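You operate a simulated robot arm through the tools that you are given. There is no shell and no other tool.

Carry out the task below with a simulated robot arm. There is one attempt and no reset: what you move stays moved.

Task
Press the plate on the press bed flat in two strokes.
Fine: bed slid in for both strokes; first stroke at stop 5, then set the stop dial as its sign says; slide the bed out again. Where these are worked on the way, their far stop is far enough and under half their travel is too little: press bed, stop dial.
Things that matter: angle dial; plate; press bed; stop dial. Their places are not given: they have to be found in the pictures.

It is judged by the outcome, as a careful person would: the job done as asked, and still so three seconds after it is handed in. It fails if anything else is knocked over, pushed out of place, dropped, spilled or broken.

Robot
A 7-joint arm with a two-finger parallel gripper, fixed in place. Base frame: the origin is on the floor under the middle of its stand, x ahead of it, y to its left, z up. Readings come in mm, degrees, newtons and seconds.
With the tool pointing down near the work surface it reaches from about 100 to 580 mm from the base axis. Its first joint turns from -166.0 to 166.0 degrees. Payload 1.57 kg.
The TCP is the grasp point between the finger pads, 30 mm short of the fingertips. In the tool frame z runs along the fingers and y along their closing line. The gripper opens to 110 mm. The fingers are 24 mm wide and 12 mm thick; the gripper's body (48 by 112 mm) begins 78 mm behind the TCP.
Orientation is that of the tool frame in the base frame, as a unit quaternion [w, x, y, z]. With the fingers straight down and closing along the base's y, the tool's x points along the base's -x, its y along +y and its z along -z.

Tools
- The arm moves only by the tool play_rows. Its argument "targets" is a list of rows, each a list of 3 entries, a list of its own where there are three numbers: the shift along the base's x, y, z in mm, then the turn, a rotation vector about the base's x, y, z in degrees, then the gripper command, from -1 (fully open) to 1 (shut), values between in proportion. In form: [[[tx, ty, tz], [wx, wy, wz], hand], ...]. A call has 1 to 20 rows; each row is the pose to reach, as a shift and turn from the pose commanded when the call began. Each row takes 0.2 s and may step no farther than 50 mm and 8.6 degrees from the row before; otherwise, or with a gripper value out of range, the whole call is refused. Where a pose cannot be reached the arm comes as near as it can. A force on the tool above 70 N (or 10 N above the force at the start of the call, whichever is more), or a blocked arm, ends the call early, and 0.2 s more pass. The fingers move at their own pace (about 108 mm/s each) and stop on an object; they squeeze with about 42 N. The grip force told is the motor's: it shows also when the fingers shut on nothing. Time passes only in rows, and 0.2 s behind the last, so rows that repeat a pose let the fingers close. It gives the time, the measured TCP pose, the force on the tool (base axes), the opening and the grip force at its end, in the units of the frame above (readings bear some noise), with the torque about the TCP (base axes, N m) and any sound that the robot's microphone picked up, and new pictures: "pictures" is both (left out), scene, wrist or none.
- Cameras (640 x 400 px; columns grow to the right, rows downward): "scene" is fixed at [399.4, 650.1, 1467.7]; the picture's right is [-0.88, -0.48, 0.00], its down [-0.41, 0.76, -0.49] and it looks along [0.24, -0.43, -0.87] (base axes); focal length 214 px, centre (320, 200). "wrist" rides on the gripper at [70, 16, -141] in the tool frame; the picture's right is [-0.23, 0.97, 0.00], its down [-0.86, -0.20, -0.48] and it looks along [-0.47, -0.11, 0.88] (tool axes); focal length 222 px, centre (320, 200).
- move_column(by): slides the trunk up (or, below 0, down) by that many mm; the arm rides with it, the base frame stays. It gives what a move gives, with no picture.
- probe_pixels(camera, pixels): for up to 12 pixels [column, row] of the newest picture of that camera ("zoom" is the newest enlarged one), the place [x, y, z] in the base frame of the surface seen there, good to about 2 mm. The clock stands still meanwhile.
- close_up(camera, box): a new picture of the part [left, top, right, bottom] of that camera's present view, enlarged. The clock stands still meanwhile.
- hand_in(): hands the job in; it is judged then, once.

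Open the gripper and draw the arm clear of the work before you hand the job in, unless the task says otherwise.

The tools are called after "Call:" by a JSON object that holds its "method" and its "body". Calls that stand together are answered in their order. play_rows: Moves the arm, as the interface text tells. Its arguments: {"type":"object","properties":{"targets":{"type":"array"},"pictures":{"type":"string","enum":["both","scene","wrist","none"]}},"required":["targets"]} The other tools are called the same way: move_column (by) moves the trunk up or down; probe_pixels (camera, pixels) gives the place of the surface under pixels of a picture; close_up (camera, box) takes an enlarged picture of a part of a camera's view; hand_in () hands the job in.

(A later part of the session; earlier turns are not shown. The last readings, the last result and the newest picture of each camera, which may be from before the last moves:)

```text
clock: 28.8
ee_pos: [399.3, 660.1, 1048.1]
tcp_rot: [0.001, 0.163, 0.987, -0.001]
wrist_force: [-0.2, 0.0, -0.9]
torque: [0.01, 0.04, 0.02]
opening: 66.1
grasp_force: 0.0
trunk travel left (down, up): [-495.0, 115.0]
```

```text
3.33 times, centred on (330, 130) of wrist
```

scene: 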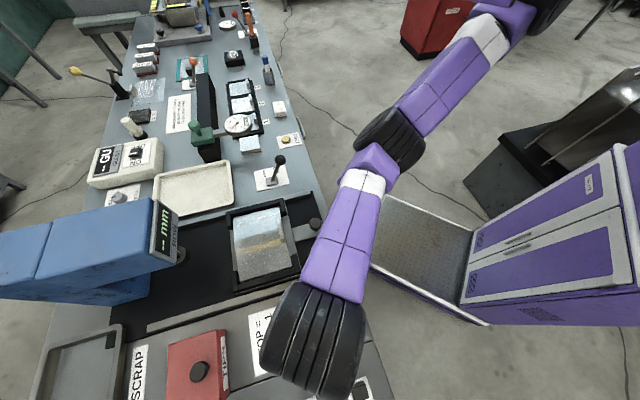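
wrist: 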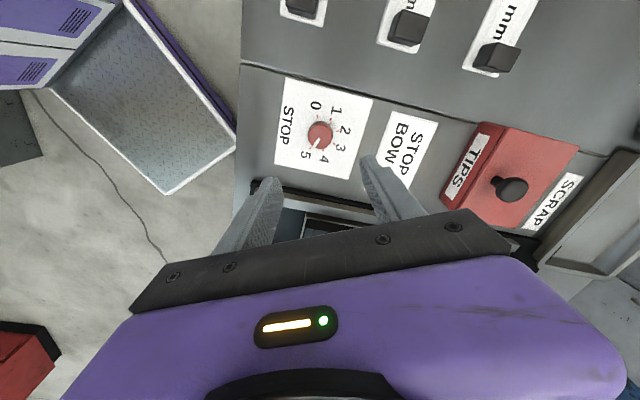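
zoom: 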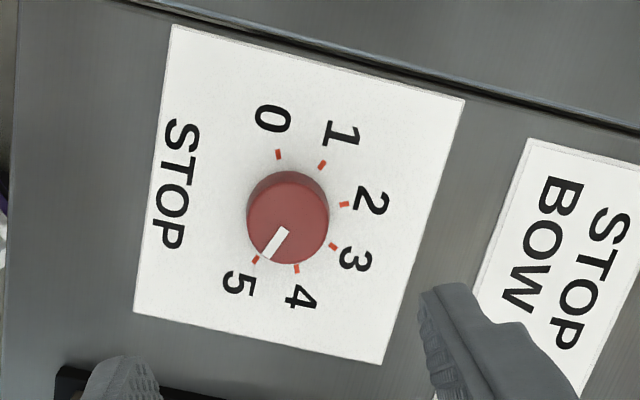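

The pointer lines up with the 5 tick. Now the bed: I'll move above its knob at (520,456) and yaw +64° so the fingers straddle it across the rails.

Call:
{"method": "play_rows", "body": {"targets": [[[15, -25.5, 0], [0, 0, 8], -0.2], [[30, -51, 0], [0, 0, 16], -0.2], [[45, -76.5, 0], [0, 0, 24], -0.2], [[60, -102, 0], [0, 0, 32], -0.2], [[75, -127.5, 0], [0, 0, 40], -0.2], [[90, -153, 0], [0, 0, 48], -0.2], [[105, -178.5, 0], [0, 0, 56], -0.2], [[121, -204, 0], [0, 0, 64], -0.2]], "pictures": "both"}}

```text
clock: 30.6
ee_pos: [521.1, 455.4, 1050.5]
tcp_rot: [0.002, -0.385, 0.923, 0.001]
wrist_force: [-0.2, 0.6, 0.1]
torque: [-0.01, -0.02, -0.02]
opening: 65.9
grasp_force: 0.0
trunk travel left (down, up): [-495.0, 115.0]
```

scene: 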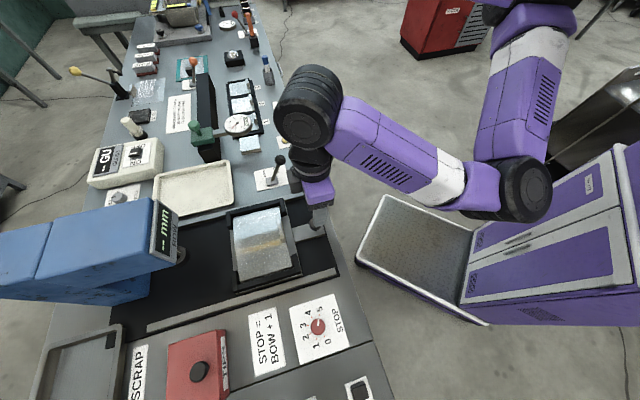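
wrist: 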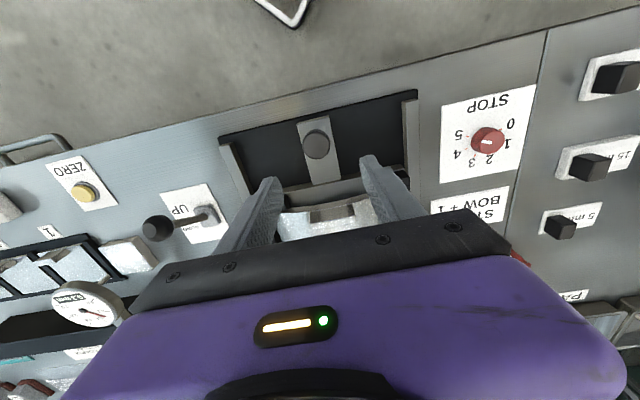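

I'm above the knob; wrist view shows it at (317,145). I'll enlarge and probe to refine its centre.

Call:
{"method": "close_up", "body": {"camera": "wrist", "box": [220, 80, 420, 240]}}

Call:
{"method": "probe_pixels", "body": {"camera": "wrist", "pixels": [[317, 146], [307, 146], [327, 146], [317, 136], [317, 155], [325, 172], [331, 200], [290, 205], [370, 196], [312, 122]]}}

```text
2.50 times, centred on (320, 160) of wrist
```

zoom: 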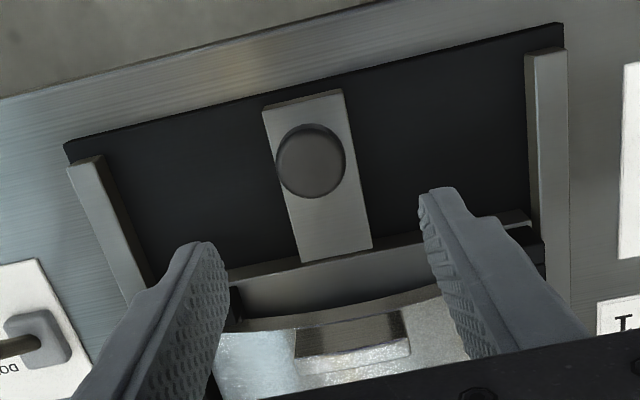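

```text
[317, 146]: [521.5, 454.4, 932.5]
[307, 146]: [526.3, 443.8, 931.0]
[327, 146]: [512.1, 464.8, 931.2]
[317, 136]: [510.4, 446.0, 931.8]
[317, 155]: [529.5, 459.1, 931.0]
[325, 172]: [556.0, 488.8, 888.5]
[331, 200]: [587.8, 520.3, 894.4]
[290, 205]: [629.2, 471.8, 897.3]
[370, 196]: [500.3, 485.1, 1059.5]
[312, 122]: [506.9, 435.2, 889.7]
```

Knob centre ≈ (520,454), top z 932, strap z ≈ 889. I'll descend to z≈925 with fingers straddling it.

Call:
{"method": "play_rows", "body": {"targets": [[[-1, -1, -40], [0, 0, 0], -0.2], [[-1, -1, -80], [0, 0, 0], -0.2], [[-1, -1, -110], [0, 0, 0], -0.2], [[-1, -1, -125], [0, 0, 0], -0.2]], "pictures": "wrist"}}

Call:
{"method": "play_rows", "body": {"targets": [[[0, 0, 0], [0, 0, 0], 1], [[0, 0, 0], [0, 0, 0], 1], [[0, 0, 0], [0, 0, 0], 1]], "pictures": "wrist"}}

```text
clock: 31.6
ee_pos: [519.4, 455.8, 922.9]
tcp_rot: [0.002, -0.385, 0.923, 0.001]
wrist_force: [1.0, 0.9, 0.8]
torque: [-0.02, -0.02, -0.03]
opening: 66.0
grasp_force: 0.0
trunk travel left (down, up): [-495.0, 115.0]
```

wrist: 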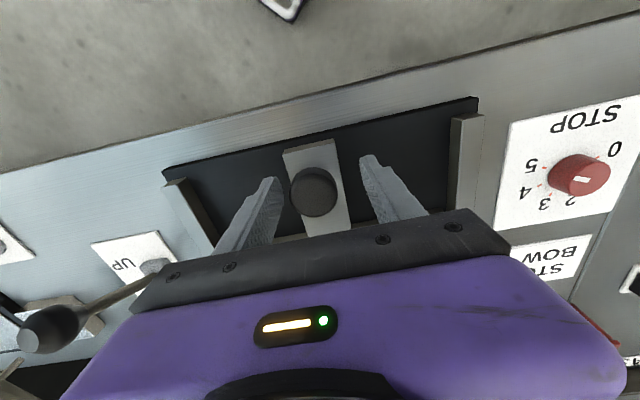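

```text
clock: 32.4
ee_pos: [523.5, 451.3, 922.8]
tcp_rot: [0.002, -0.381, 0.925, -0.001]
wrist_force: [23.5, -21.5, 3.3]
torque: [0.44, 0.17, -0.33]
opening: 33.6
grasp_force: 41.1
trunk travel left (down, up): [-495.0, 115.0]
```

wrist: 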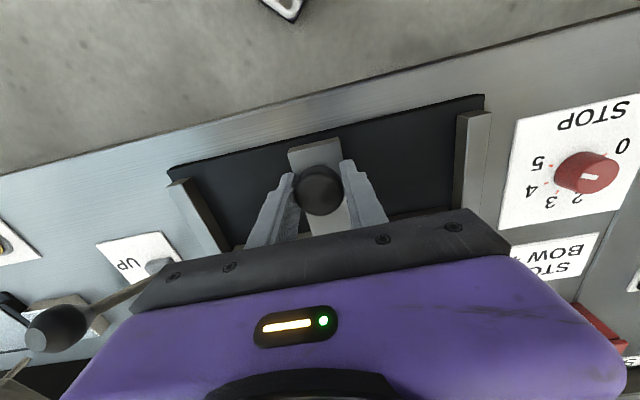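

Gripped at 33.6 mm; the knob pulled the TCP ~5 mm toward (+x,−y), so I'll shift the command by (3.5,−3.5) to relieve that, then push the bed 60 mm along the rails.

Call:
{"method": "play_rows", "body": {"targets": [[[3.5, -3.5, 0], [0, 0, 0], 1], [[3.5, -3.5, 0], [0, 0, 0], 1]], "pictures": "none"}}

Call:
{"method": "play_rows", "body": {"targets": [[[7, 7, 0], [0, 0, 0], 1], [[14, 14, 0], [0, 0, 0], 1], [[21, 21, 0], [0, 0, 0], 1], [[28, 28, 0], [0, 0, 0], 1], [[35, 35, 0], [0, 0, 0], 1], [[42, 42, 0], [0, 0, 0], 1]], "pictures": "both"}}

```text
clock: 33.0
ee_pos: [522.2, 452.7, 923.1]
tcp_rot: [0.0, -0.386, 0.923, 0.001]
wrist_force: [8.8, -7.1, -14.6]
torque: [0.41, -0.99, -0.12]
opening: 33.6
grasp_force: 41.5
trunk travel left (down, up): [-495.0, 115.0]
```

```text
clock: 34.4
ee_pos: [564.1, 493.9, 923.0]
tcp_rot: [0.002, -0.386, 0.923, 0.0]
wrist_force: [-3.3, 0.4, -28.6]
torque: [0.11, -0.43, -0.05]
opening: 33.7
grasp_force: 41.4
trunk travel left (down, up): [-495.0, 115.0]
```

scene: 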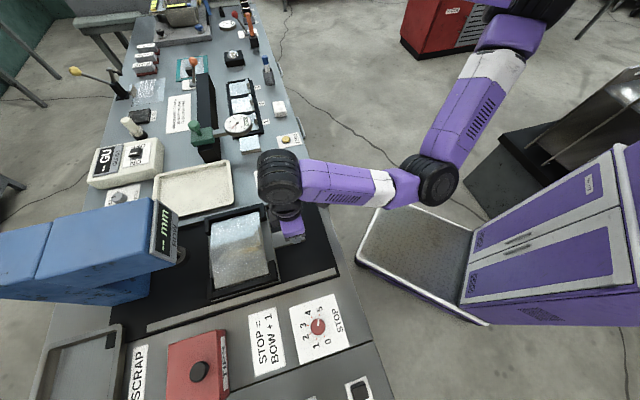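
wrist: 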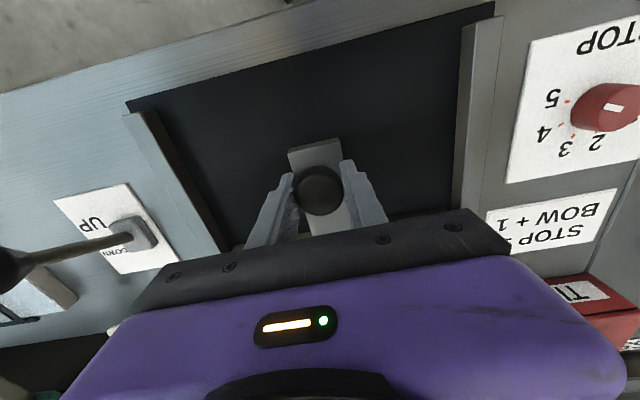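

The bed slides freely with the knob (now at (564,494)). There's a −28 N vertical load, so I'll lower the command by 2 mm and continue pushing 60 mm more.

Call:
{"method": "play_rows", "body": {"targets": [[[0, 0, -2], [0, 0, 0], 1], [[7, 7, -2], [0, 0, 0], 1], [[14, 14, -2], [0, 0, 0], 1], [[21, 21, -2], [0, 0, 0], 1], [[28, 28, -2], [0, 0, 0], 1], [[35, 35, -2], [0, 0, 0], 1], [[42, 42, -2], [0, 0, 0], 1]], "pictures": "both"}}

```text
clock: 36.0
ee_pos: [606.2, 537.2, 922.4]
tcp_rot: [0.002, -0.384, 0.923, 0.001]
wrist_force: [-3.6, 2.5, 5.7]
torque: [-0.82, 0.35, 0.06]
opening: 33.9
grasp_force: 41.4
trunk travel left (down, up): [-495.0, 115.0]
```

scene: 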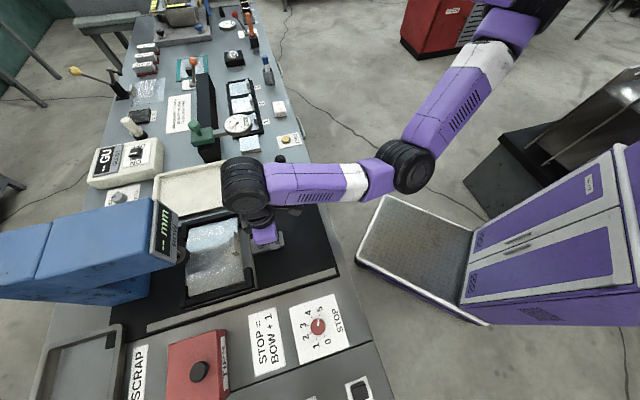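
wrist: 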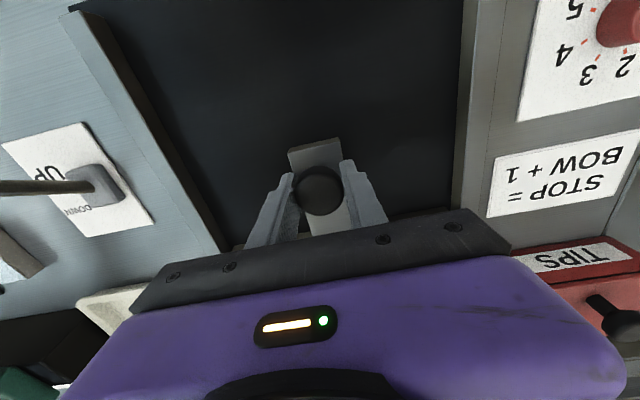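

Bed is ~120 mm in, forces small. Continue 30 mm more and check.

Call:
{"method": "play_rows", "body": {"targets": [[[7, 7, 0], [0, 0, 0], 1], [[14, 14, 0], [0, 0, 0], 1], [[21, 21, 0], [0, 0, 0], 1]], "pictures": "both"}}

```text
clock: 36.8
ee_pos: [628.1, 556.7, 922.5]
tcp_rot: [0.003, -0.384, 0.923, 0.001]
wrist_force: [-4.1, 3.4, 12.0]
torque: [-0.48, -0.2, 0.18]
opening: 33.7
grasp_force: 41.9
trunk travel left (down, up): [-495.0, 115.0]
```

scene: 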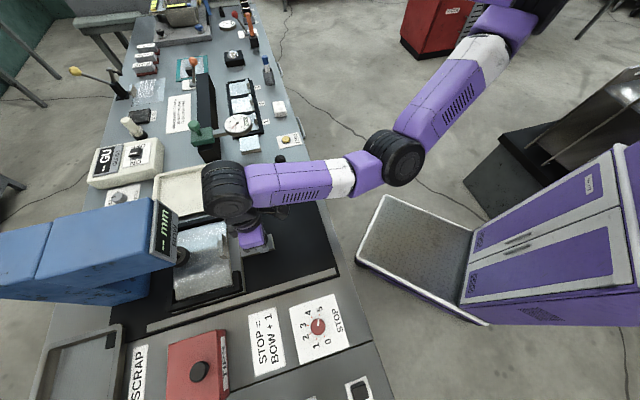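
wrist: 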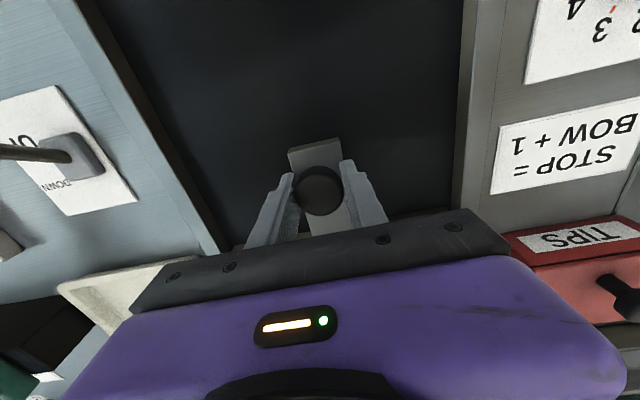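

About 150 mm in. Before going further I'll check the gap between wrist housing (228,190) and display head (165,230).

Call:
{"method": "probe_pixels", "body": {"camera": "scene", "pixels": [[208, 190], [205, 205], [228, 170], [222, 210], [178, 208], [165, 205], [172, 250], [180, 257], [168, 268], [210, 250], [195, 245], [240, 255]]}}

Call:
{"method": "close_up", "body": {"camera": "scene", "box": [130, 160, 290, 320]}}

```text
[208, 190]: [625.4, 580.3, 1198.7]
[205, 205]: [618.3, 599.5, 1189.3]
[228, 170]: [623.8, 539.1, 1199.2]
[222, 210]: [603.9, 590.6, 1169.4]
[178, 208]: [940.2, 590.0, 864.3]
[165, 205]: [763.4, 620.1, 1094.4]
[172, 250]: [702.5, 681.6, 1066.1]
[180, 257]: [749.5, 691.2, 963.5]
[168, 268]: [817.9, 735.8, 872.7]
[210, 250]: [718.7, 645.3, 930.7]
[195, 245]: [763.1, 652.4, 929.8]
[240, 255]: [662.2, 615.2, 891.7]
```

```text
2.50 times, centred on (210, 240) of scene
```

zoom: 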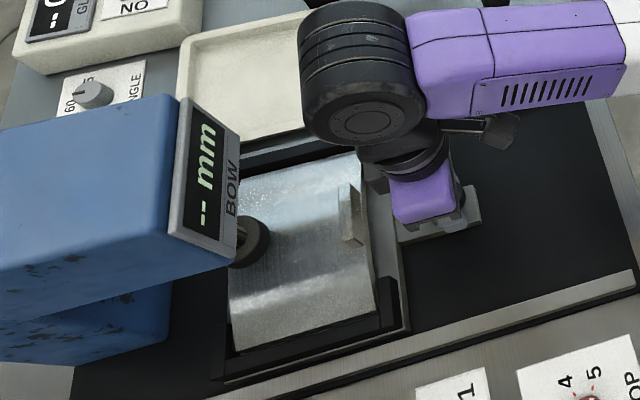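

The wrist is at about u=860 while the display face is at u≈978, so there's room. Continue pushing until the stop, up to 42 mm, watching force.

Call:
{"method": "play_rows", "body": {"targets": [[[7, 7, 0], [0, 0, 0], 1], [[14, 14, 0], [0, 0, 0], 1], [[21, 21, 0], [0, 0, 0], 1], [[26, 26, 0], [0, 0, 0], 1], [[30, 30, 0], [0, 0, 0], 1]], "pictures": "both"}}

```text
clock: 38.0
ee_pos: [655.9, 586.8, 922.6]
tcp_rot: [0.001, -0.384, 0.923, 0.002]
wrist_force: [-14.4, -0.5, 22.9]
torque: [0.18, -0.44, -0.02]
opening: 34.0
grasp_force: 41.4
trunk travel left (down, up): [-495.0, 115.0]
```

scene: 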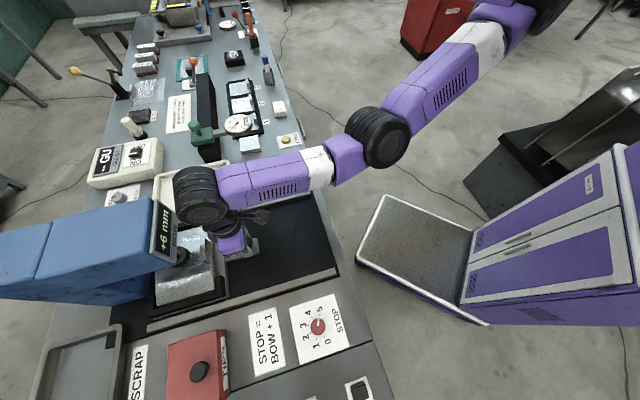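
wrist: 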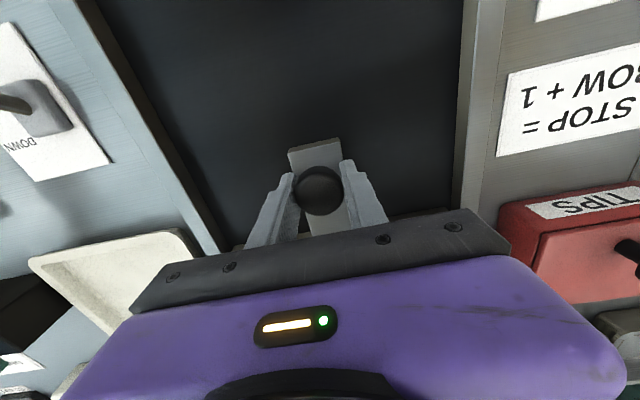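

The display now shows a reading; let me enlarge it.

Call:
{"method": "close_up", "body": {"camera": "scene", "box": [140, 190, 220, 270]}}

```text
5.00 times, centred on (180, 230) of scene
```

zoom: 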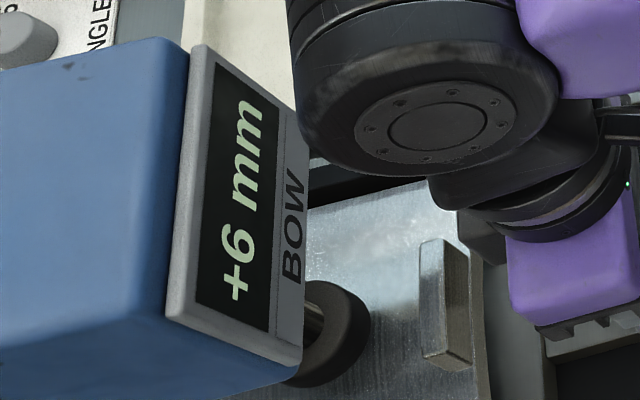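

It reads +6 mm with the bed nearly in. I'll push a little further to be sure it's against the far stop.

Call:
{"method": "play_rows", "body": {"targets": [[[3, 3, -2], [0, 0, 0], 1], [[6, 6, -2], [0, 0, 0], 1], [[9, 9, -2], [0, 0, 0], 1]], "pictures": "scene"}}

```text
clock: 38.8
ee_pos: [663.0, 592.4, 920.4]
tcp_rot: [-0.002, -0.385, 0.923, -0.001]
wrist_force: [-37.2, -25.7, 29.3]
torque: [0.56, 0.23, 0.06]
opening: 33.6
grasp_force: 41.5
trunk travel left (down, up): [-495.0, 115.0]
```

scene: 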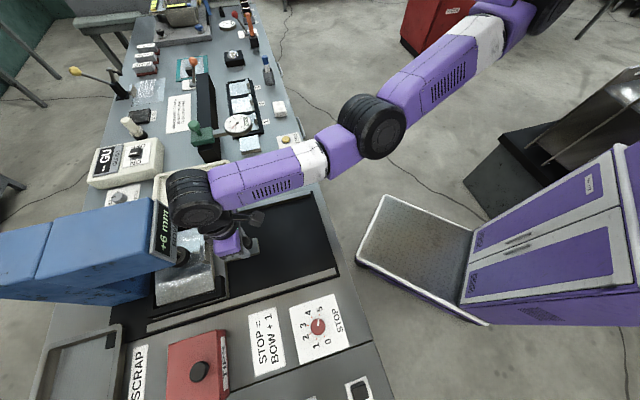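

About 45 N resisting along the rails: the bed is at its far stop (~199 mm travel), and display reads +6 mm. I'll relax the push, open the fingers and lift off.

Call:
{"method": "play_rows", "body": {"targets": [[[-3, -2.5, 2], [0, 0, 0], 1], [[-3, -2.5, 2], [0, 0, 0], -0.2], [[-3, -2.5, 2], [0, 0, 0], -0.2], [[-3, -2.5, 2], [0, 0, 0], -0.2], [[-3, -2.5, 40], [0, 0, 0], -0.2], [[-3, -2.5, 80], [0, 0, 0], -0.2]], "pictures": "both"}}

```text
clock: 40.2
ee_pos: [664.1, 592.3, 998.7]
tcp_rot: [0.002, -0.384, 0.923, 0.001]
wrist_force: [0.1, 0.0, 0.2]
torque: [0.0, 0.01, -0.02]
opening: 65.9
grasp_force: 0.1
trunk travel left (down, up): [-495.0, 115.0]
```

scene: 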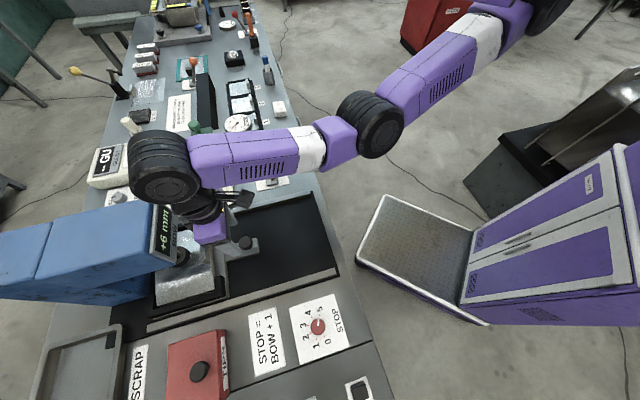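
wrist: 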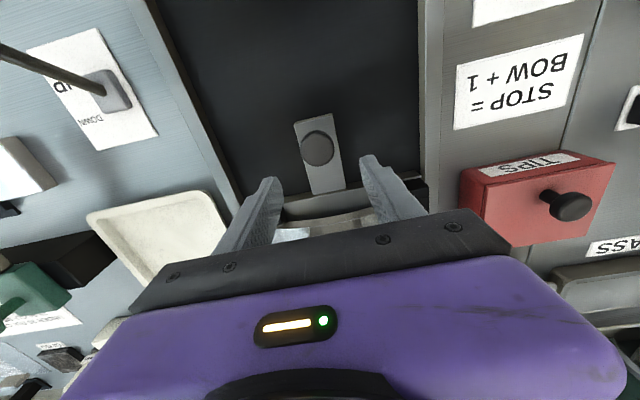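

The bed stays in (+6 mm shown) and the hand is clear. Next I'll check heights of objects around the lever before moving over there.

Call:
{"method": "probe_pixels", "body": {"camera": "scene", "pixels": [[238, 122], [250, 143], [290, 140], [205, 140], [195, 125], [270, 185], [259, 186], [287, 172]]}}

Call:
{"method": "play_rows", "body": {"targets": [[[-10, -10, 30], [0, 0, 0], -0.2], [[-20, -25, 60], [0, 0, 0], -0.2], [[-20, -65, 70], [0, 0, 0], -0.2], [[-15, -110, 70], [0, 0, 0], -0.2], [[-5, -155, 70], [0, 0, 0], -0.2], [[10, -200, 70], [0, 0, 0], -0.2], [[25, -240, 70], [0, 0, 0], -0.2], [[33, -254, 70], [0, 0, 0], -0.2]], "pictures": "both"}}

```text
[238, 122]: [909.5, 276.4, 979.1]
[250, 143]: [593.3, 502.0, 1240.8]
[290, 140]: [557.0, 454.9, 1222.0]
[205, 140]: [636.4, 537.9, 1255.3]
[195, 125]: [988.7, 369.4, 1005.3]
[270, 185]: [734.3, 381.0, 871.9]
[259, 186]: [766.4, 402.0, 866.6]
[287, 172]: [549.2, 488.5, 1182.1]
```

```text
clock: 42.0
ee_pos: [696.8, 338.2, 1067.7]
tcp_rot: [0.002, -0.385, 0.923, 0.001]
wrist_force: [0.1, -0.3, -0.8]
torque: [-0.02, 0.05, 0.03]
opening: 66.0
grasp_force: 0.0
trunk travel left (down, up): [-495.0, 115.0]
```

scene: 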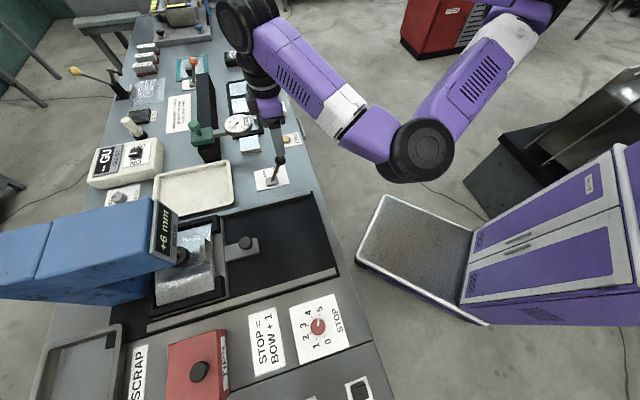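
wrist: 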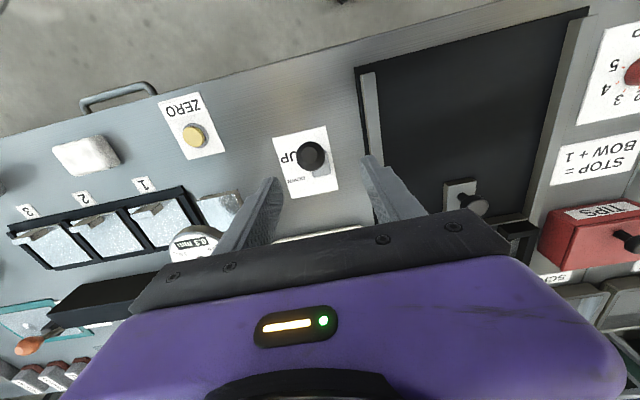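

Above the lever; its ball is at (312,155) in the wrist view. I'll probe the ball and nearby plate.

Call:
{"method": "close_up", "body": {"camera": "wrist", "box": [250, 100, 410, 220]}}

Call:
{"method": "probe_pixels", "body": {"camera": "wrist", "pixels": [[312, 155], [302, 155], [321, 155], [312, 146], [312, 164], [322, 172], [300, 180], [330, 180]]}}

```text
3.33 times, centred on (330, 160) of wrist
```

zoom: 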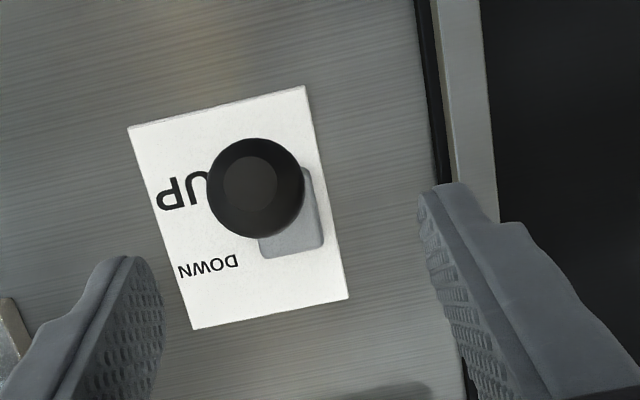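

```text
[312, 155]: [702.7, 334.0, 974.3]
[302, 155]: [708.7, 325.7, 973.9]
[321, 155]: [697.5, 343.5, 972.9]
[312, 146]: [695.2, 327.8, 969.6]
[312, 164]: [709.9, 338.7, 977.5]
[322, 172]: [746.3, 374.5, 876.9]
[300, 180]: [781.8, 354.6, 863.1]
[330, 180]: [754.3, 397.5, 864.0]
```

Ball centre is about (706,338,962), leaning toward UP; it should swing along +u to DOWN. I'll descend with the fingers straddling the ball (across v) and grip it lightly.

Call:
{"method": "play_rows", "body": {"targets": [[[9, -1, -35], [0, 0, 0], -0.2], [[9.5, -1.5, -70], [0, 0, 0], -0.2], [[10, -2, -104], [0, 0, 0], -0.2]], "pictures": "wrist"}}

Call:
{"method": "close_up", "body": {"camera": "wrist", "box": [220, 100, 420, 240]}}

```text
clock: 42.8
ee_pos: [707.1, 336.5, 965.1]
tcp_rot: [0.002, -0.385, 0.923, 0.001]
wrist_force: [0.4, -0.3, 0.8]
torque: [-0.03, -0.02, -0.01]
opening: 66.0
grasp_force: 0.1
trunk travel left (down, up): [-495.0, 115.0]
```

wrist: 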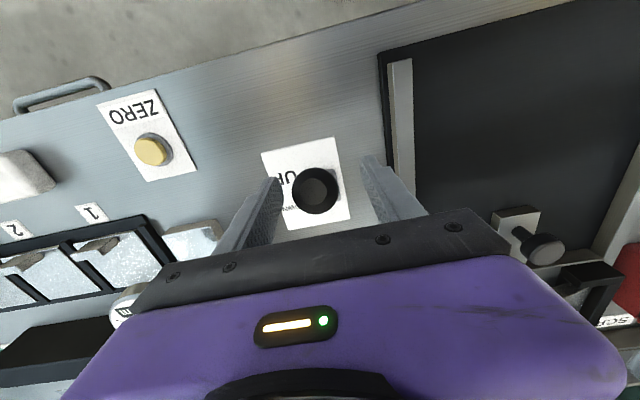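

```text
2.86 times, centred on (320, 170) of wrist
```

zoom: 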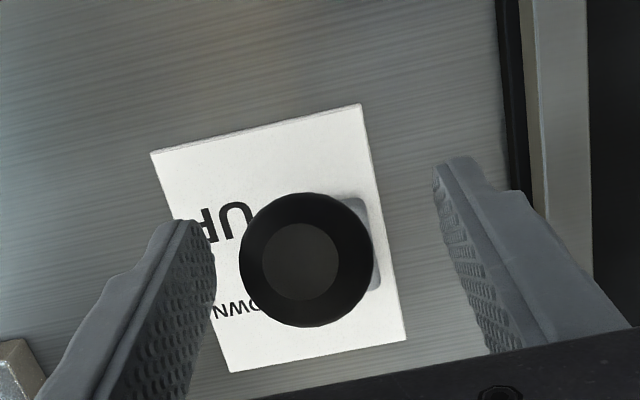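

The ball at (314,190) sits ~5 mm off finger centre (320), toward +v. I'll shift (3.5,−3.5) and close.

Call:
{"method": "play_rows", "body": {"targets": [[[3.5, -3.5, 0], [0, 0, 0], -0.2], [[3.5, -3.5, 0], [0, 0, 0], 1], [[3.5, -3.5, 0], [0, 0, 0], 1], [[3.5, -3.5, 0], [0, 0, 0], 1]], "pictures": "wrist"}}

```text
clock: 43.8
ee_pos: [708.2, 334.6, 965.0]
tcp_rot: [0.001, -0.386, 0.923, 0.002]
wrist_force: [-12.3, 10.2, -4.8]
torque: [-0.06, 0.24, 0.06]
opening: 32.8
grasp_force: 40.7
trunk travel left (down, up): [-495.0, 115.0]
```

wrist: 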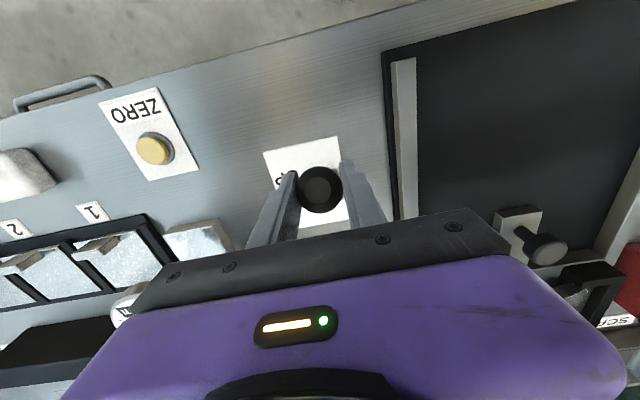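

Ball gripped at 32.8 mm. I'll swing the lever through its arc along +u to DOWN.

Call:
{"method": "play_rows", "body": {"targets": [[[6.8, 9.4, 5.5], [0, 0, 0], 1], [[15.2, 17.8, 9.5], [0, 0, 0], 1], [[23.9, 26.5, 12], [0, 0, 0], 1], [[34.1, 36.7, 13], [0, 0, 0], 1], [[44.2, 46.8, 12], [0, 0, 0], 1], [[52.9, 55.5, 9.5], [0, 0, 0], 1], [[61.3, 63.9, 5.5], [0, 0, 0], 1]], "pictures": "both"}}

```text
clock: 45.4
ee_pos: [771.4, 397.0, 973.8]
tcp_rot: [0.002, -0.385, 0.923, 0.0]
wrist_force: [-11.3, -9.1, 3.1]
torque: [-0.89, 0.93, 0.05]
opening: 33.0
grasp_force: 41.1
trunk travel left (down, up): [-495.0, 115.0]
```

scene: 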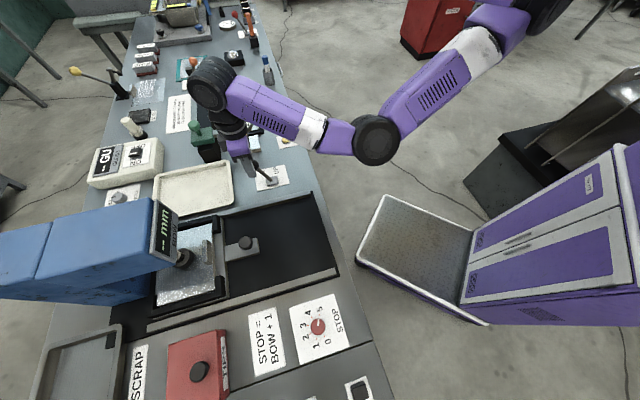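
wrist: 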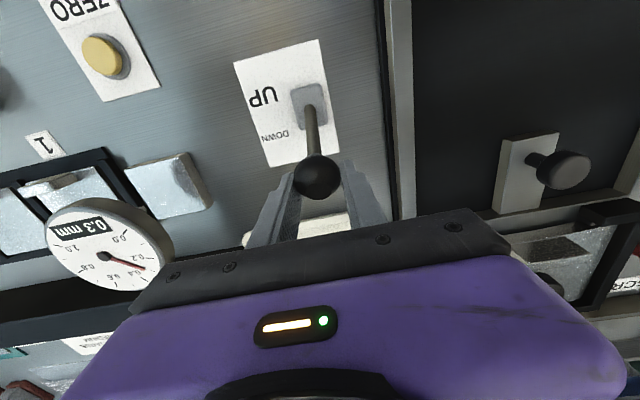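

Lever is over toward DOWN. I'll push the last bit to its end and check the display.

Call:
{"method": "play_rows", "body": {"targets": [[[4, 4, -3], [0, 0, 0], 1], [[8, 8, -6], [0, 0, 0], 1], [[8, 8, -6], [0, 0, 0], 1], [[8, 8, -6], [0, 0, 0], 1]], "pictures": "both"}}

Call:
{"method": "close_up", "body": {"camera": "scene", "box": [140, 190, 240, 310]}}

```text
clock: 46.4
ee_pos: [780.0, 406.2, 966.2]
tcp_rot: [0.003, -0.384, 0.923, 0.001]
wrist_force: [-4.0, -11.6, 16.2]
torque: [-0.09, 0.1, 0.03]
opening: 31.8
grasp_force: 40.3
trunk travel left (down, up): [-495.0, 115.0]
```

scene: 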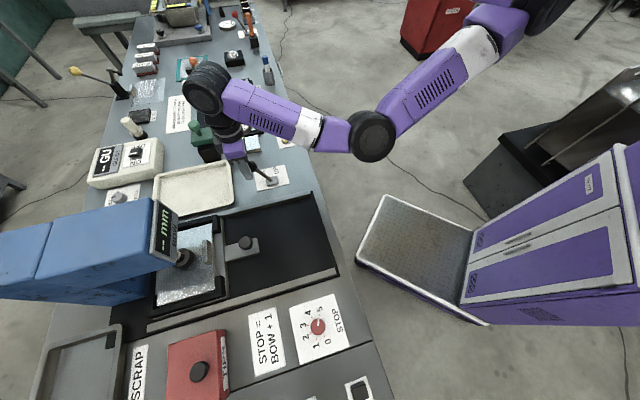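
wrist: 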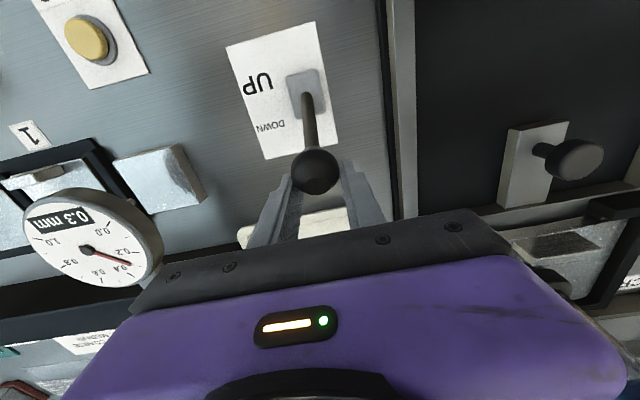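

```text
3.33 times, centred on (190, 250) of scene
```

zoom: 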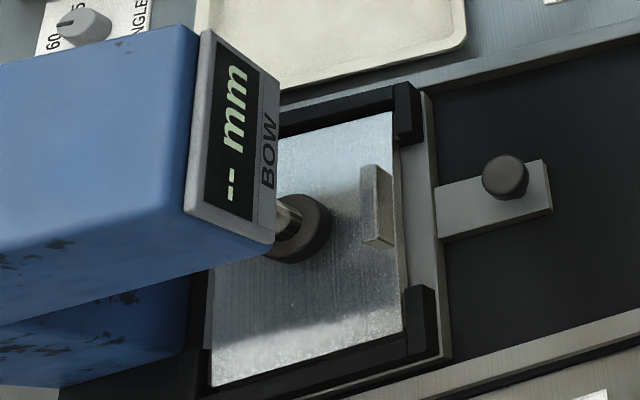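

The ram went down and the display shows "--" while down. Lever travel was ~101 mm. Now I'll swing the lever back along −u to UP.

Call:
{"method": "play_rows", "body": {"targets": [[[-8.1, -8.1, 5.5], [0, 0, 0], 1], [[-16.5, -16.5, 9.5], [0, 0, 0], 1], [[-25.2, -25.2, 12], [0, 0, 0], 1], [[-35.4, -35.4, 13], [0, 0, 0], 1], [[-45.5, -45.5, 12], [0, 0, 0], 1], [[-54.2, -54.2, 9.5], [0, 0, 0], 1], [[-62.6, -62.6, 5.5], [0, 0, 0], 1], [[-70, -70, 0], [0, 0, 0], 1], [[-72, -72, -1], [0, 0, 0], 1]], "pictures": "both"}}

Call:
{"method": "close_up", "body": {"camera": "scene", "box": [140, 190, 240, 310]}}

```text
clock: 48.0
ee_pos: [726.9, 353.8, 975.8]
tcp_rot: [0.021, -0.389, 0.921, 0.005]
wrist_force: [23.9, 18.5, -6.1]
torque: [0.24, -0.44, 0.06]
opening: 0.0
grasp_force: 21.1
trunk travel left (down, up): [-495.0, 115.0]
stopped in row 7: the force on the tool passed its limit at 82 N (the readings are from after the stop); the commanded pose is now the measured one
```

scene: 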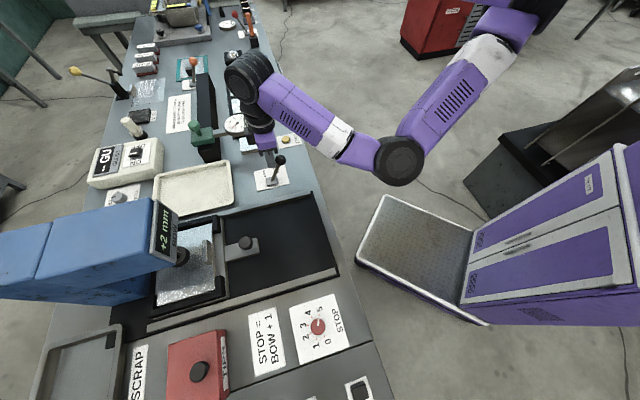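
wrist: 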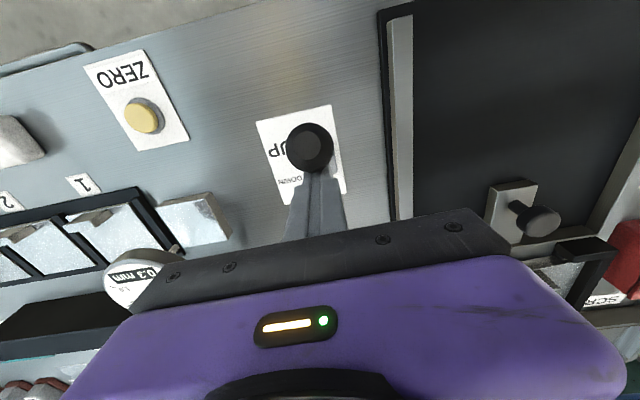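

```text
3.33 times, centred on (190, 250) of scene
```

zoom: 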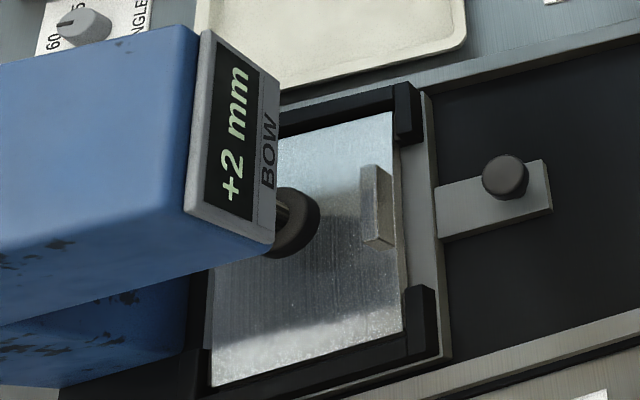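

Display now reads +2 mm after the first stroke, lever is at UP; the ball slipped out and the shut fingers rest against it with ~30 N. I'll back off by +u and lift clear.

Call:
{"method": "play_rows", "body": {"targets": [[[6, 6, 2], [0, 0, 0], 1], [[12, 12, 5], [0, 0, 0], 1], [[12, 12, 50], [0, 0, 0], 1], [[12, 12, 95], [0, 0, 0], 0.5]], "pictures": "both"}}

Call:
{"method": "close_up", "body": {"camera": "scene", "box": [140, 190, 240, 310]}}

```text
clock: 49.0
ee_pos: [737.6, 361.8, 1071.3]
tcp_rot: [0.016, -0.387, 0.922, 0.005]
wrist_force: [-1.4, 0.5, 0.9]
torque: [-0.02, 0.01, -0.01]
opening: 27.6
grasp_force: 0.1
trunk travel left (down, up): [-495.0, 115.0]
```

scene: 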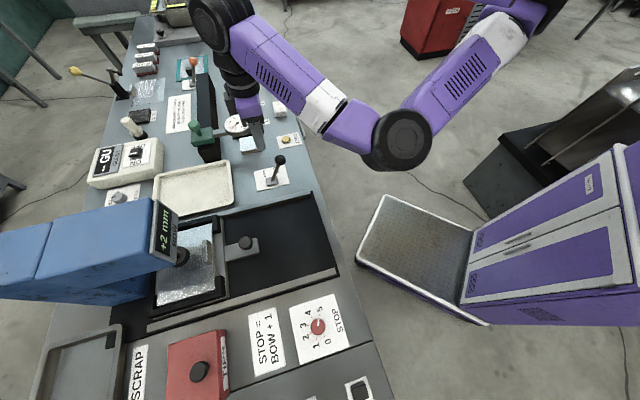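
wrist: 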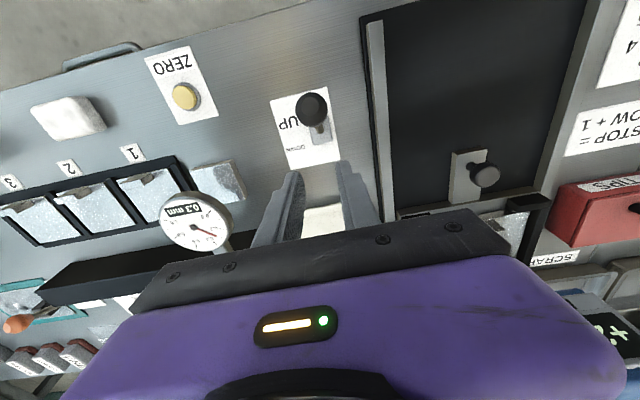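

```text
3.33 times, centred on (190, 250) of scene
```

zoom: 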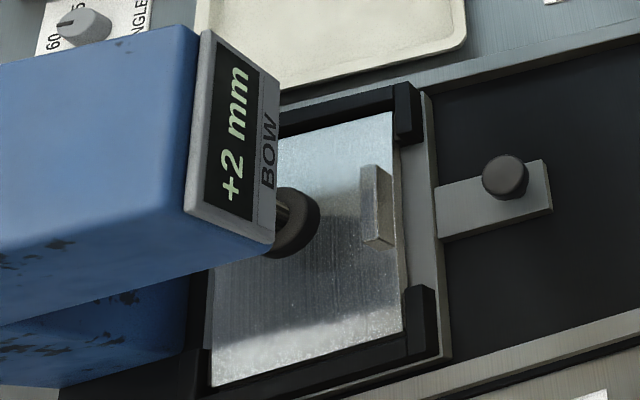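

BOW reads +2 mm steadily, so the stop dial must go to 3 (2+1). I'll travel back above the dial, levelling the slight tool tilt.

Call:
{"method": "play_rows", "body": {"targets": [[[-20, 20, 0], [-0.2, 0.3, 0], -0.2], [[-55, 50, 0], [-0.4, 0.5, 0], -0.2], [[-90, 82, 0], [-0.6, 0.7, 0], -0.2], [[-125, 113, 0], [-0.8, 0.9, 0], -0.2], [[-160, 144, 0], [-1.0, 1.1, 0], -0.2], [[-195, 174, -5], [-1.1, 1.3, 0], -0.2], [[-230, 204, -10], [-1.24, 1.47, 0], -0.2], [[-265, 234, -15], [-1.24, 1.47, 0], -0.2], [[-302, 264, -20], [-1.24, 1.47, 0], -0.2], [[-339.4, 294.4, -20], [-1.24, 1.47, 0], -0.2]], "pictures": "both"}}

```text
clock: 51.2
ee_pos: [398.1, 655.9, 1051.7]
tcp_rot: [0.001, -0.388, 0.922, -0.002]
wrist_force: [0.3, -0.2, 0.3]
torque: [0.0, 0.06, 0.0]
opening: 66.0
grasp_force: 0.0
trunk travel left (down, up): [-495.0, 115.0]
```

scene: 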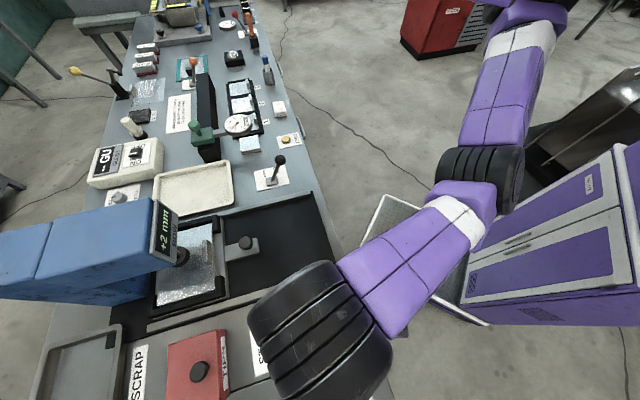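
wrist: 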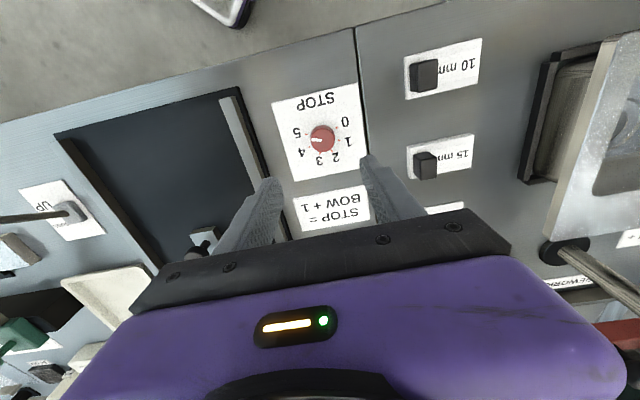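

At (398,656,1052); I'll yaw −50° and correct to (399.5,660.2), then descend over the dial.

Call:
{"method": "play_rows", "body": {"targets": [[[1.4, 4.2, 0], [0, 0, -7.2], -0.2], [[1.4, 4.2, 0], [0, 0, -14.4], -0.2], [[1.4, 4.2, 0], [0, 0, -21.6], -0.2], [[1.4, 4.2, 0], [0, 0, -28.8], -0.2], [[1.4, 4.2, 0], [0, 0, -36], -0.2], [[1.4, 4.2, 0], [0, 0, -43.2], -0.2], [[1.4, 4.2, 0], [0, 0, -50], -0.2], [[1.4, 4.2, 0], [0, 0, -50], -0.2]], "pictures": "none"}}

Call:
{"method": "play_rows", "body": {"targets": [[[0, 0, -40], [0, 0, 0], -0.2], [[0, 0, -80], [0, 0, 0], -0.2], [[0, 0, -115], [0, 0, 0], -0.2], [[0, 0, -115], [0, 0, 0], -0.2]], "pictures": "wrist"}}

```text
clock: 53.0
ee_pos: [399.6, 662.8, 1050.9]
tcp_rot: [0.001, 0.038, 0.999, -0.003]
wrist_force: [0.3, -0.6, 0.9]
torque: [0.03, 0.04, 0.02]
opening: 65.9
grasp_force: 0.1
trunk travel left (down, up): [-495.0, 115.0]
```

```text
clock: 54.0
ee_pos: [399.0, 662.2, 937.2]
tcp_rot: [0.0, 0.039, 0.999, -0.001]
wrist_force: [-0.4, 0.1, 0.3]
torque: [-0.02, 0.02, -0.03]
opening: 65.8
grasp_force: 0.1
trunk travel left (down, up): [-495.0, 115.0]
```

wrist: 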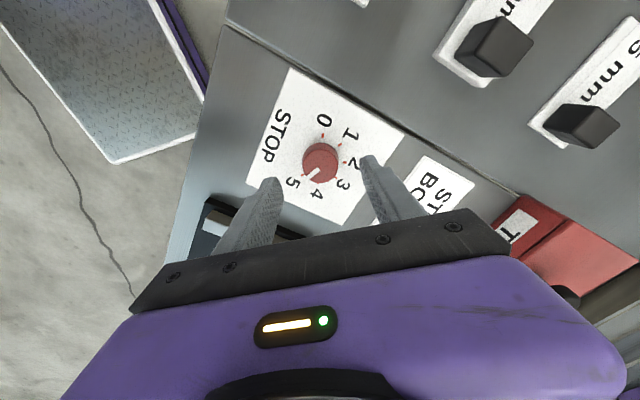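

Dial is between the fingers. Adjust y by −2 mm and lower to z≈898.5, then grip.

Call:
{"method": "play_rows", "body": {"targets": [[[0.3, -2, -20], [0, 0, 0], -0.2], [[0.3, -2, -38.5], [0, 0, 0], -0.2], [[0.3, -2, -38.5], [0, 0, 0], -0.2]], "pictures": "wrist"}}

Call:
{"method": "play_rows", "body": {"targets": [[[0, 0, 0], [0, 0, 0], 1], [[0, 0, 0], [0, 0, 0], 1], [[0, 0, 0], [0, 0, 0], 1]], "pictures": "none"}}

```text
clock: 54.8
ee_pos: [399.1, 659.7, 897.7]
tcp_rot: [0.0, 0.039, 0.999, -0.002]
wrist_force: [-0.7, -0.4, -0.6]
torque: [0.0, 0.0, 0.02]
opening: 65.9
grasp_force: 0.0
trunk travel left (down, up): [-495.0, 115.0]
```

wrist: 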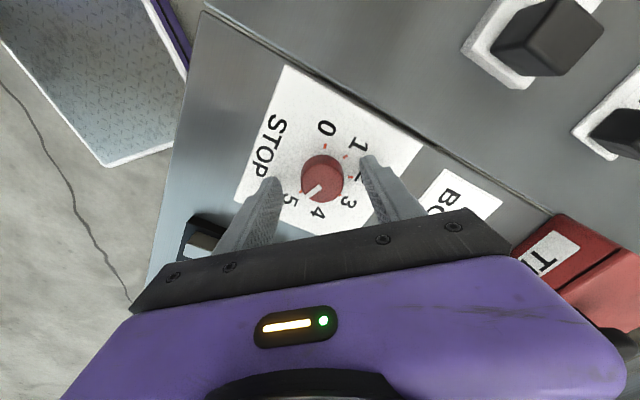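

```text
clock: 55.6
ee_pos: [399.2, 661.6, 897.9]
tcp_rot: [0.001, 0.038, 0.999, 0.0]
wrist_force: [2.4, 19.5, -7.8]
torque: [0.48, -0.03, 0.02]
opening: 35.7
grasp_force: 42.4
trunk travel left (down, up): [-495.0, 115.0]
```

Gripped; a +19 N y-force suggests the axis is at y≈661.5, so I'll add +1.7 mm while turning +90° (5→3).

Call:
{"method": "play_rows", "body": {"targets": [[[0, 1.7, 0], [0, 0, 0], 1], [[0, 1.7, 0], [0, 0, 7.5], 1], [[0, 1.7, 0], [0, 0, 15], 1], [[0, 1.7, 0], [0, 0, 22.5], 1], [[0, 1.7, 0], [0, 0, 30], 1], [[0, 1.7, 0], [0, 0, 37.5], 1], [[0, 1.7, 0], [0, 0, 45], 1], [[0, 1.7, 0], [0, 0, 52.5], 1], [[0, 1.7, 0], [0, 0, 60], 1], [[0, 1.7, 0], [0, 0, 67.5], 1], [[0, 1.7, 0], [0, 0, 75], 1], [[0, 1.7, 0], [0, 0, 82.5], 1], [[0, 1.7, 0], [0, 0, 90], 1], [[0, 1.7, 0], [0, 0, 90], 1]], "pictures": "none"}}

Call:
{"method": "play_rows", "body": {"targets": [[[0, 0, 0], [0, 0, 0], -0.2], [[0, 0, 0], [0, 0, 0], -0.2], [[0, 0, 0], [0, 0, 0], -0.2]], "pictures": "wrist"}}

Call:
{"method": "close_up", "body": {"camera": "wrist", "box": [230, 70, 430, 230]}}

```text
clock: 58.6
ee_pos: [399.1, 659.7, 898.5]
tcp_rot: [0.0, -0.681, 0.733, -0.001]
wrist_force: [-4.9, -17.1, 16.5]
torque: [-0.82, 0.58, 0.03]
opening: 35.7
grasp_force: 42.4
trunk travel left (down, up): [-495.0, 115.0]
```

```text
clock: 59.4
ee_pos: [399.8, 661.8, 897.3]
tcp_rot: [0.002, -0.68, 0.733, -0.001]
wrist_force: [0.5, -1.2, -0.3]
torque: [0.0, 0.01, -0.02]
opening: 65.9
grasp_force: 0.0
trunk travel left (down, up): [-495.0, 115.0]
```

wrist: 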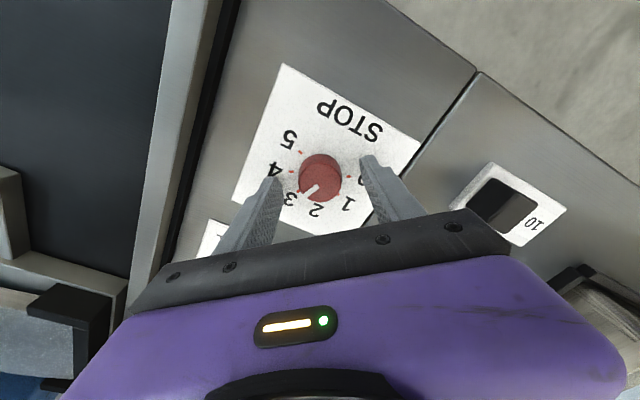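

```text
2.50 times, centred on (330, 150) of wrist
```

zoom: 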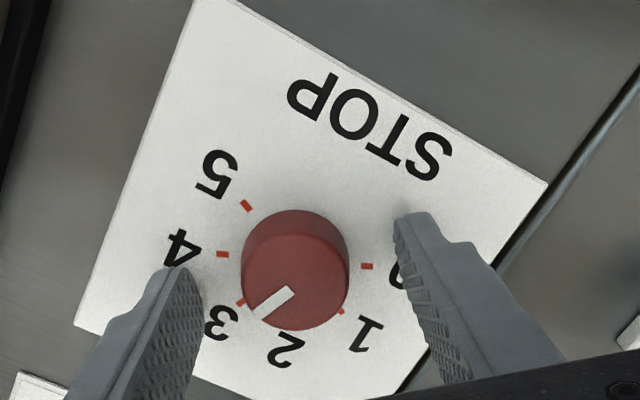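

Pointer appears near the 3 tick. I'll lift up to view it with less parallax.

Call:
{"method": "play_rows", "body": {"targets": [[[0, 0, 30], [0, 0, 0], -0.2], [[0, 0, 70], [0, 0, 0], -0.2], [[0, 0, 110], [0, 0, 0], -0.2], [[0, 0, 150], [0, 0, 0], -0.2]], "pictures": "both"}}

Call:
{"method": "close_up", "body": {"camera": "wrist", "box": [280, 90, 370, 180]}}

```text
clock: 60.4
ee_pos: [399.0, 660.6, 1047.4]
tcp_rot: [0.0, -0.68, 0.733, -0.002]
wrist_force: [-0.9, 0.0, -0.4]
torque: [-0.02, -0.03, 0.03]
opening: 66.0
grasp_force: 0.0
trunk travel left (down, up): [-495.0, 115.0]
```

scene: 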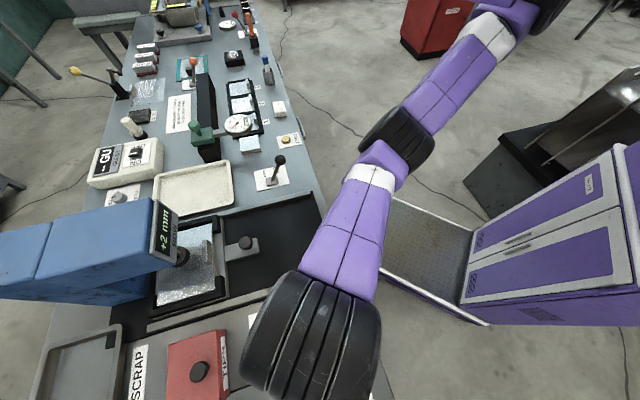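
wrist: 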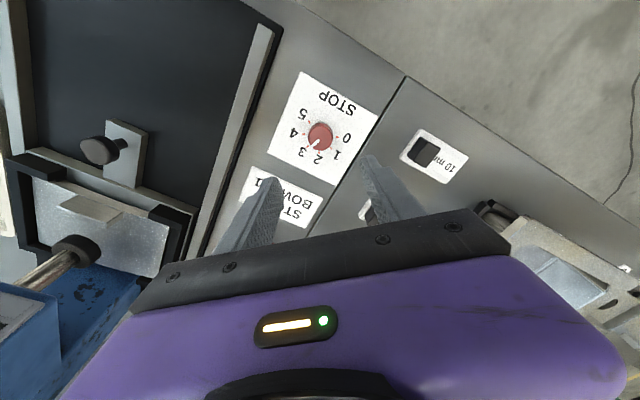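

```text
4.44 times, centred on (325, 135) of wrist
```

zoom: 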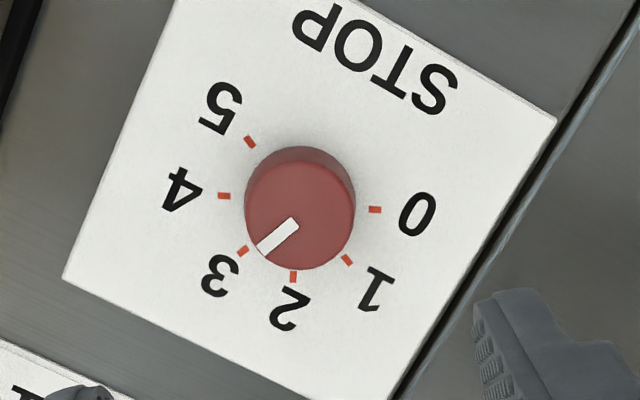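

Pointer direction (223°) matches tick 3 (221°) in the picture, so the dial is at 3. Now I'll go back above the lever for the second stroke.

Call:
{"method": "play_rows", "body": {"targets": [[[30, -32, 10], [0, 0, -4], -0.2], [[61, -65, 20], [0, 0, -8], -0.2], [[92, -98, 20], [0, 0, -12], -0.2], [[123, -130, 20], [0, 0, -16], -0.2], [[154, -163, 20], [0, 0, -20], -0.2], [[185, -195, 20], [0, 0, -24], -0.2], [[216, -228, 20], [0, 0, -28], -0.2], [[247, -261, 20], [0, 0, -32], -0.2], [[278, -293, 20], [0, 0, -36.5], -0.2], [[308.5, -325.6, 20], [0, 0, -41], -0.2], [[308.5, -325.6, 20], [0, 0, -41], -0.2]], "pictures": "both"}}

Call:
{"method": "close_up", "body": {"camera": "scene", "box": [270, 290, 370, 365]}}

```text
clock: 62.8
ee_pos: [707.6, 334.6, 1068.2]
tcp_rot: [0.001, -0.38, 0.925, -0.002]
wrist_force: [0.4, -0.6, 0.0]
torque: [-0.01, 0.03, 0.0]
opening: 66.0
grasp_force: 0.0
trunk travel left (down, up): [-495.0, 115.0]
```

scene: 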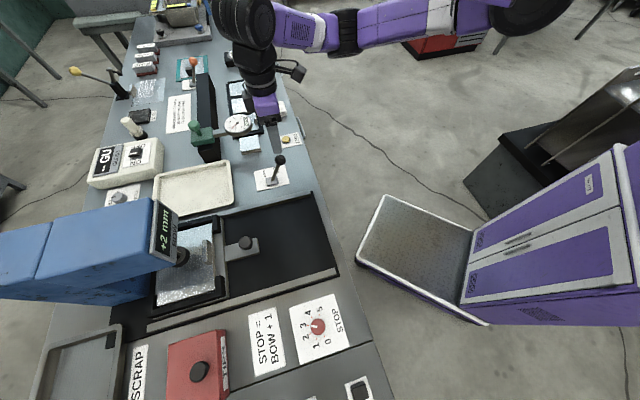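
wrist: 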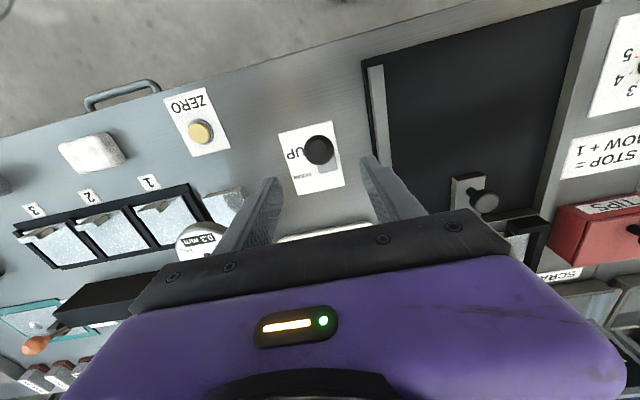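

```text
5.33 times, centred on (320, 328) of scene
```

zoom: 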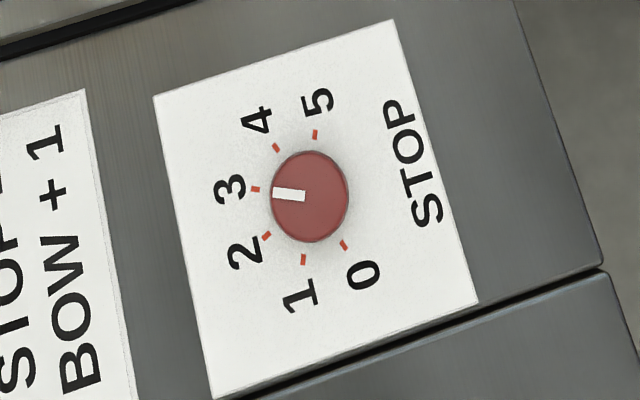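

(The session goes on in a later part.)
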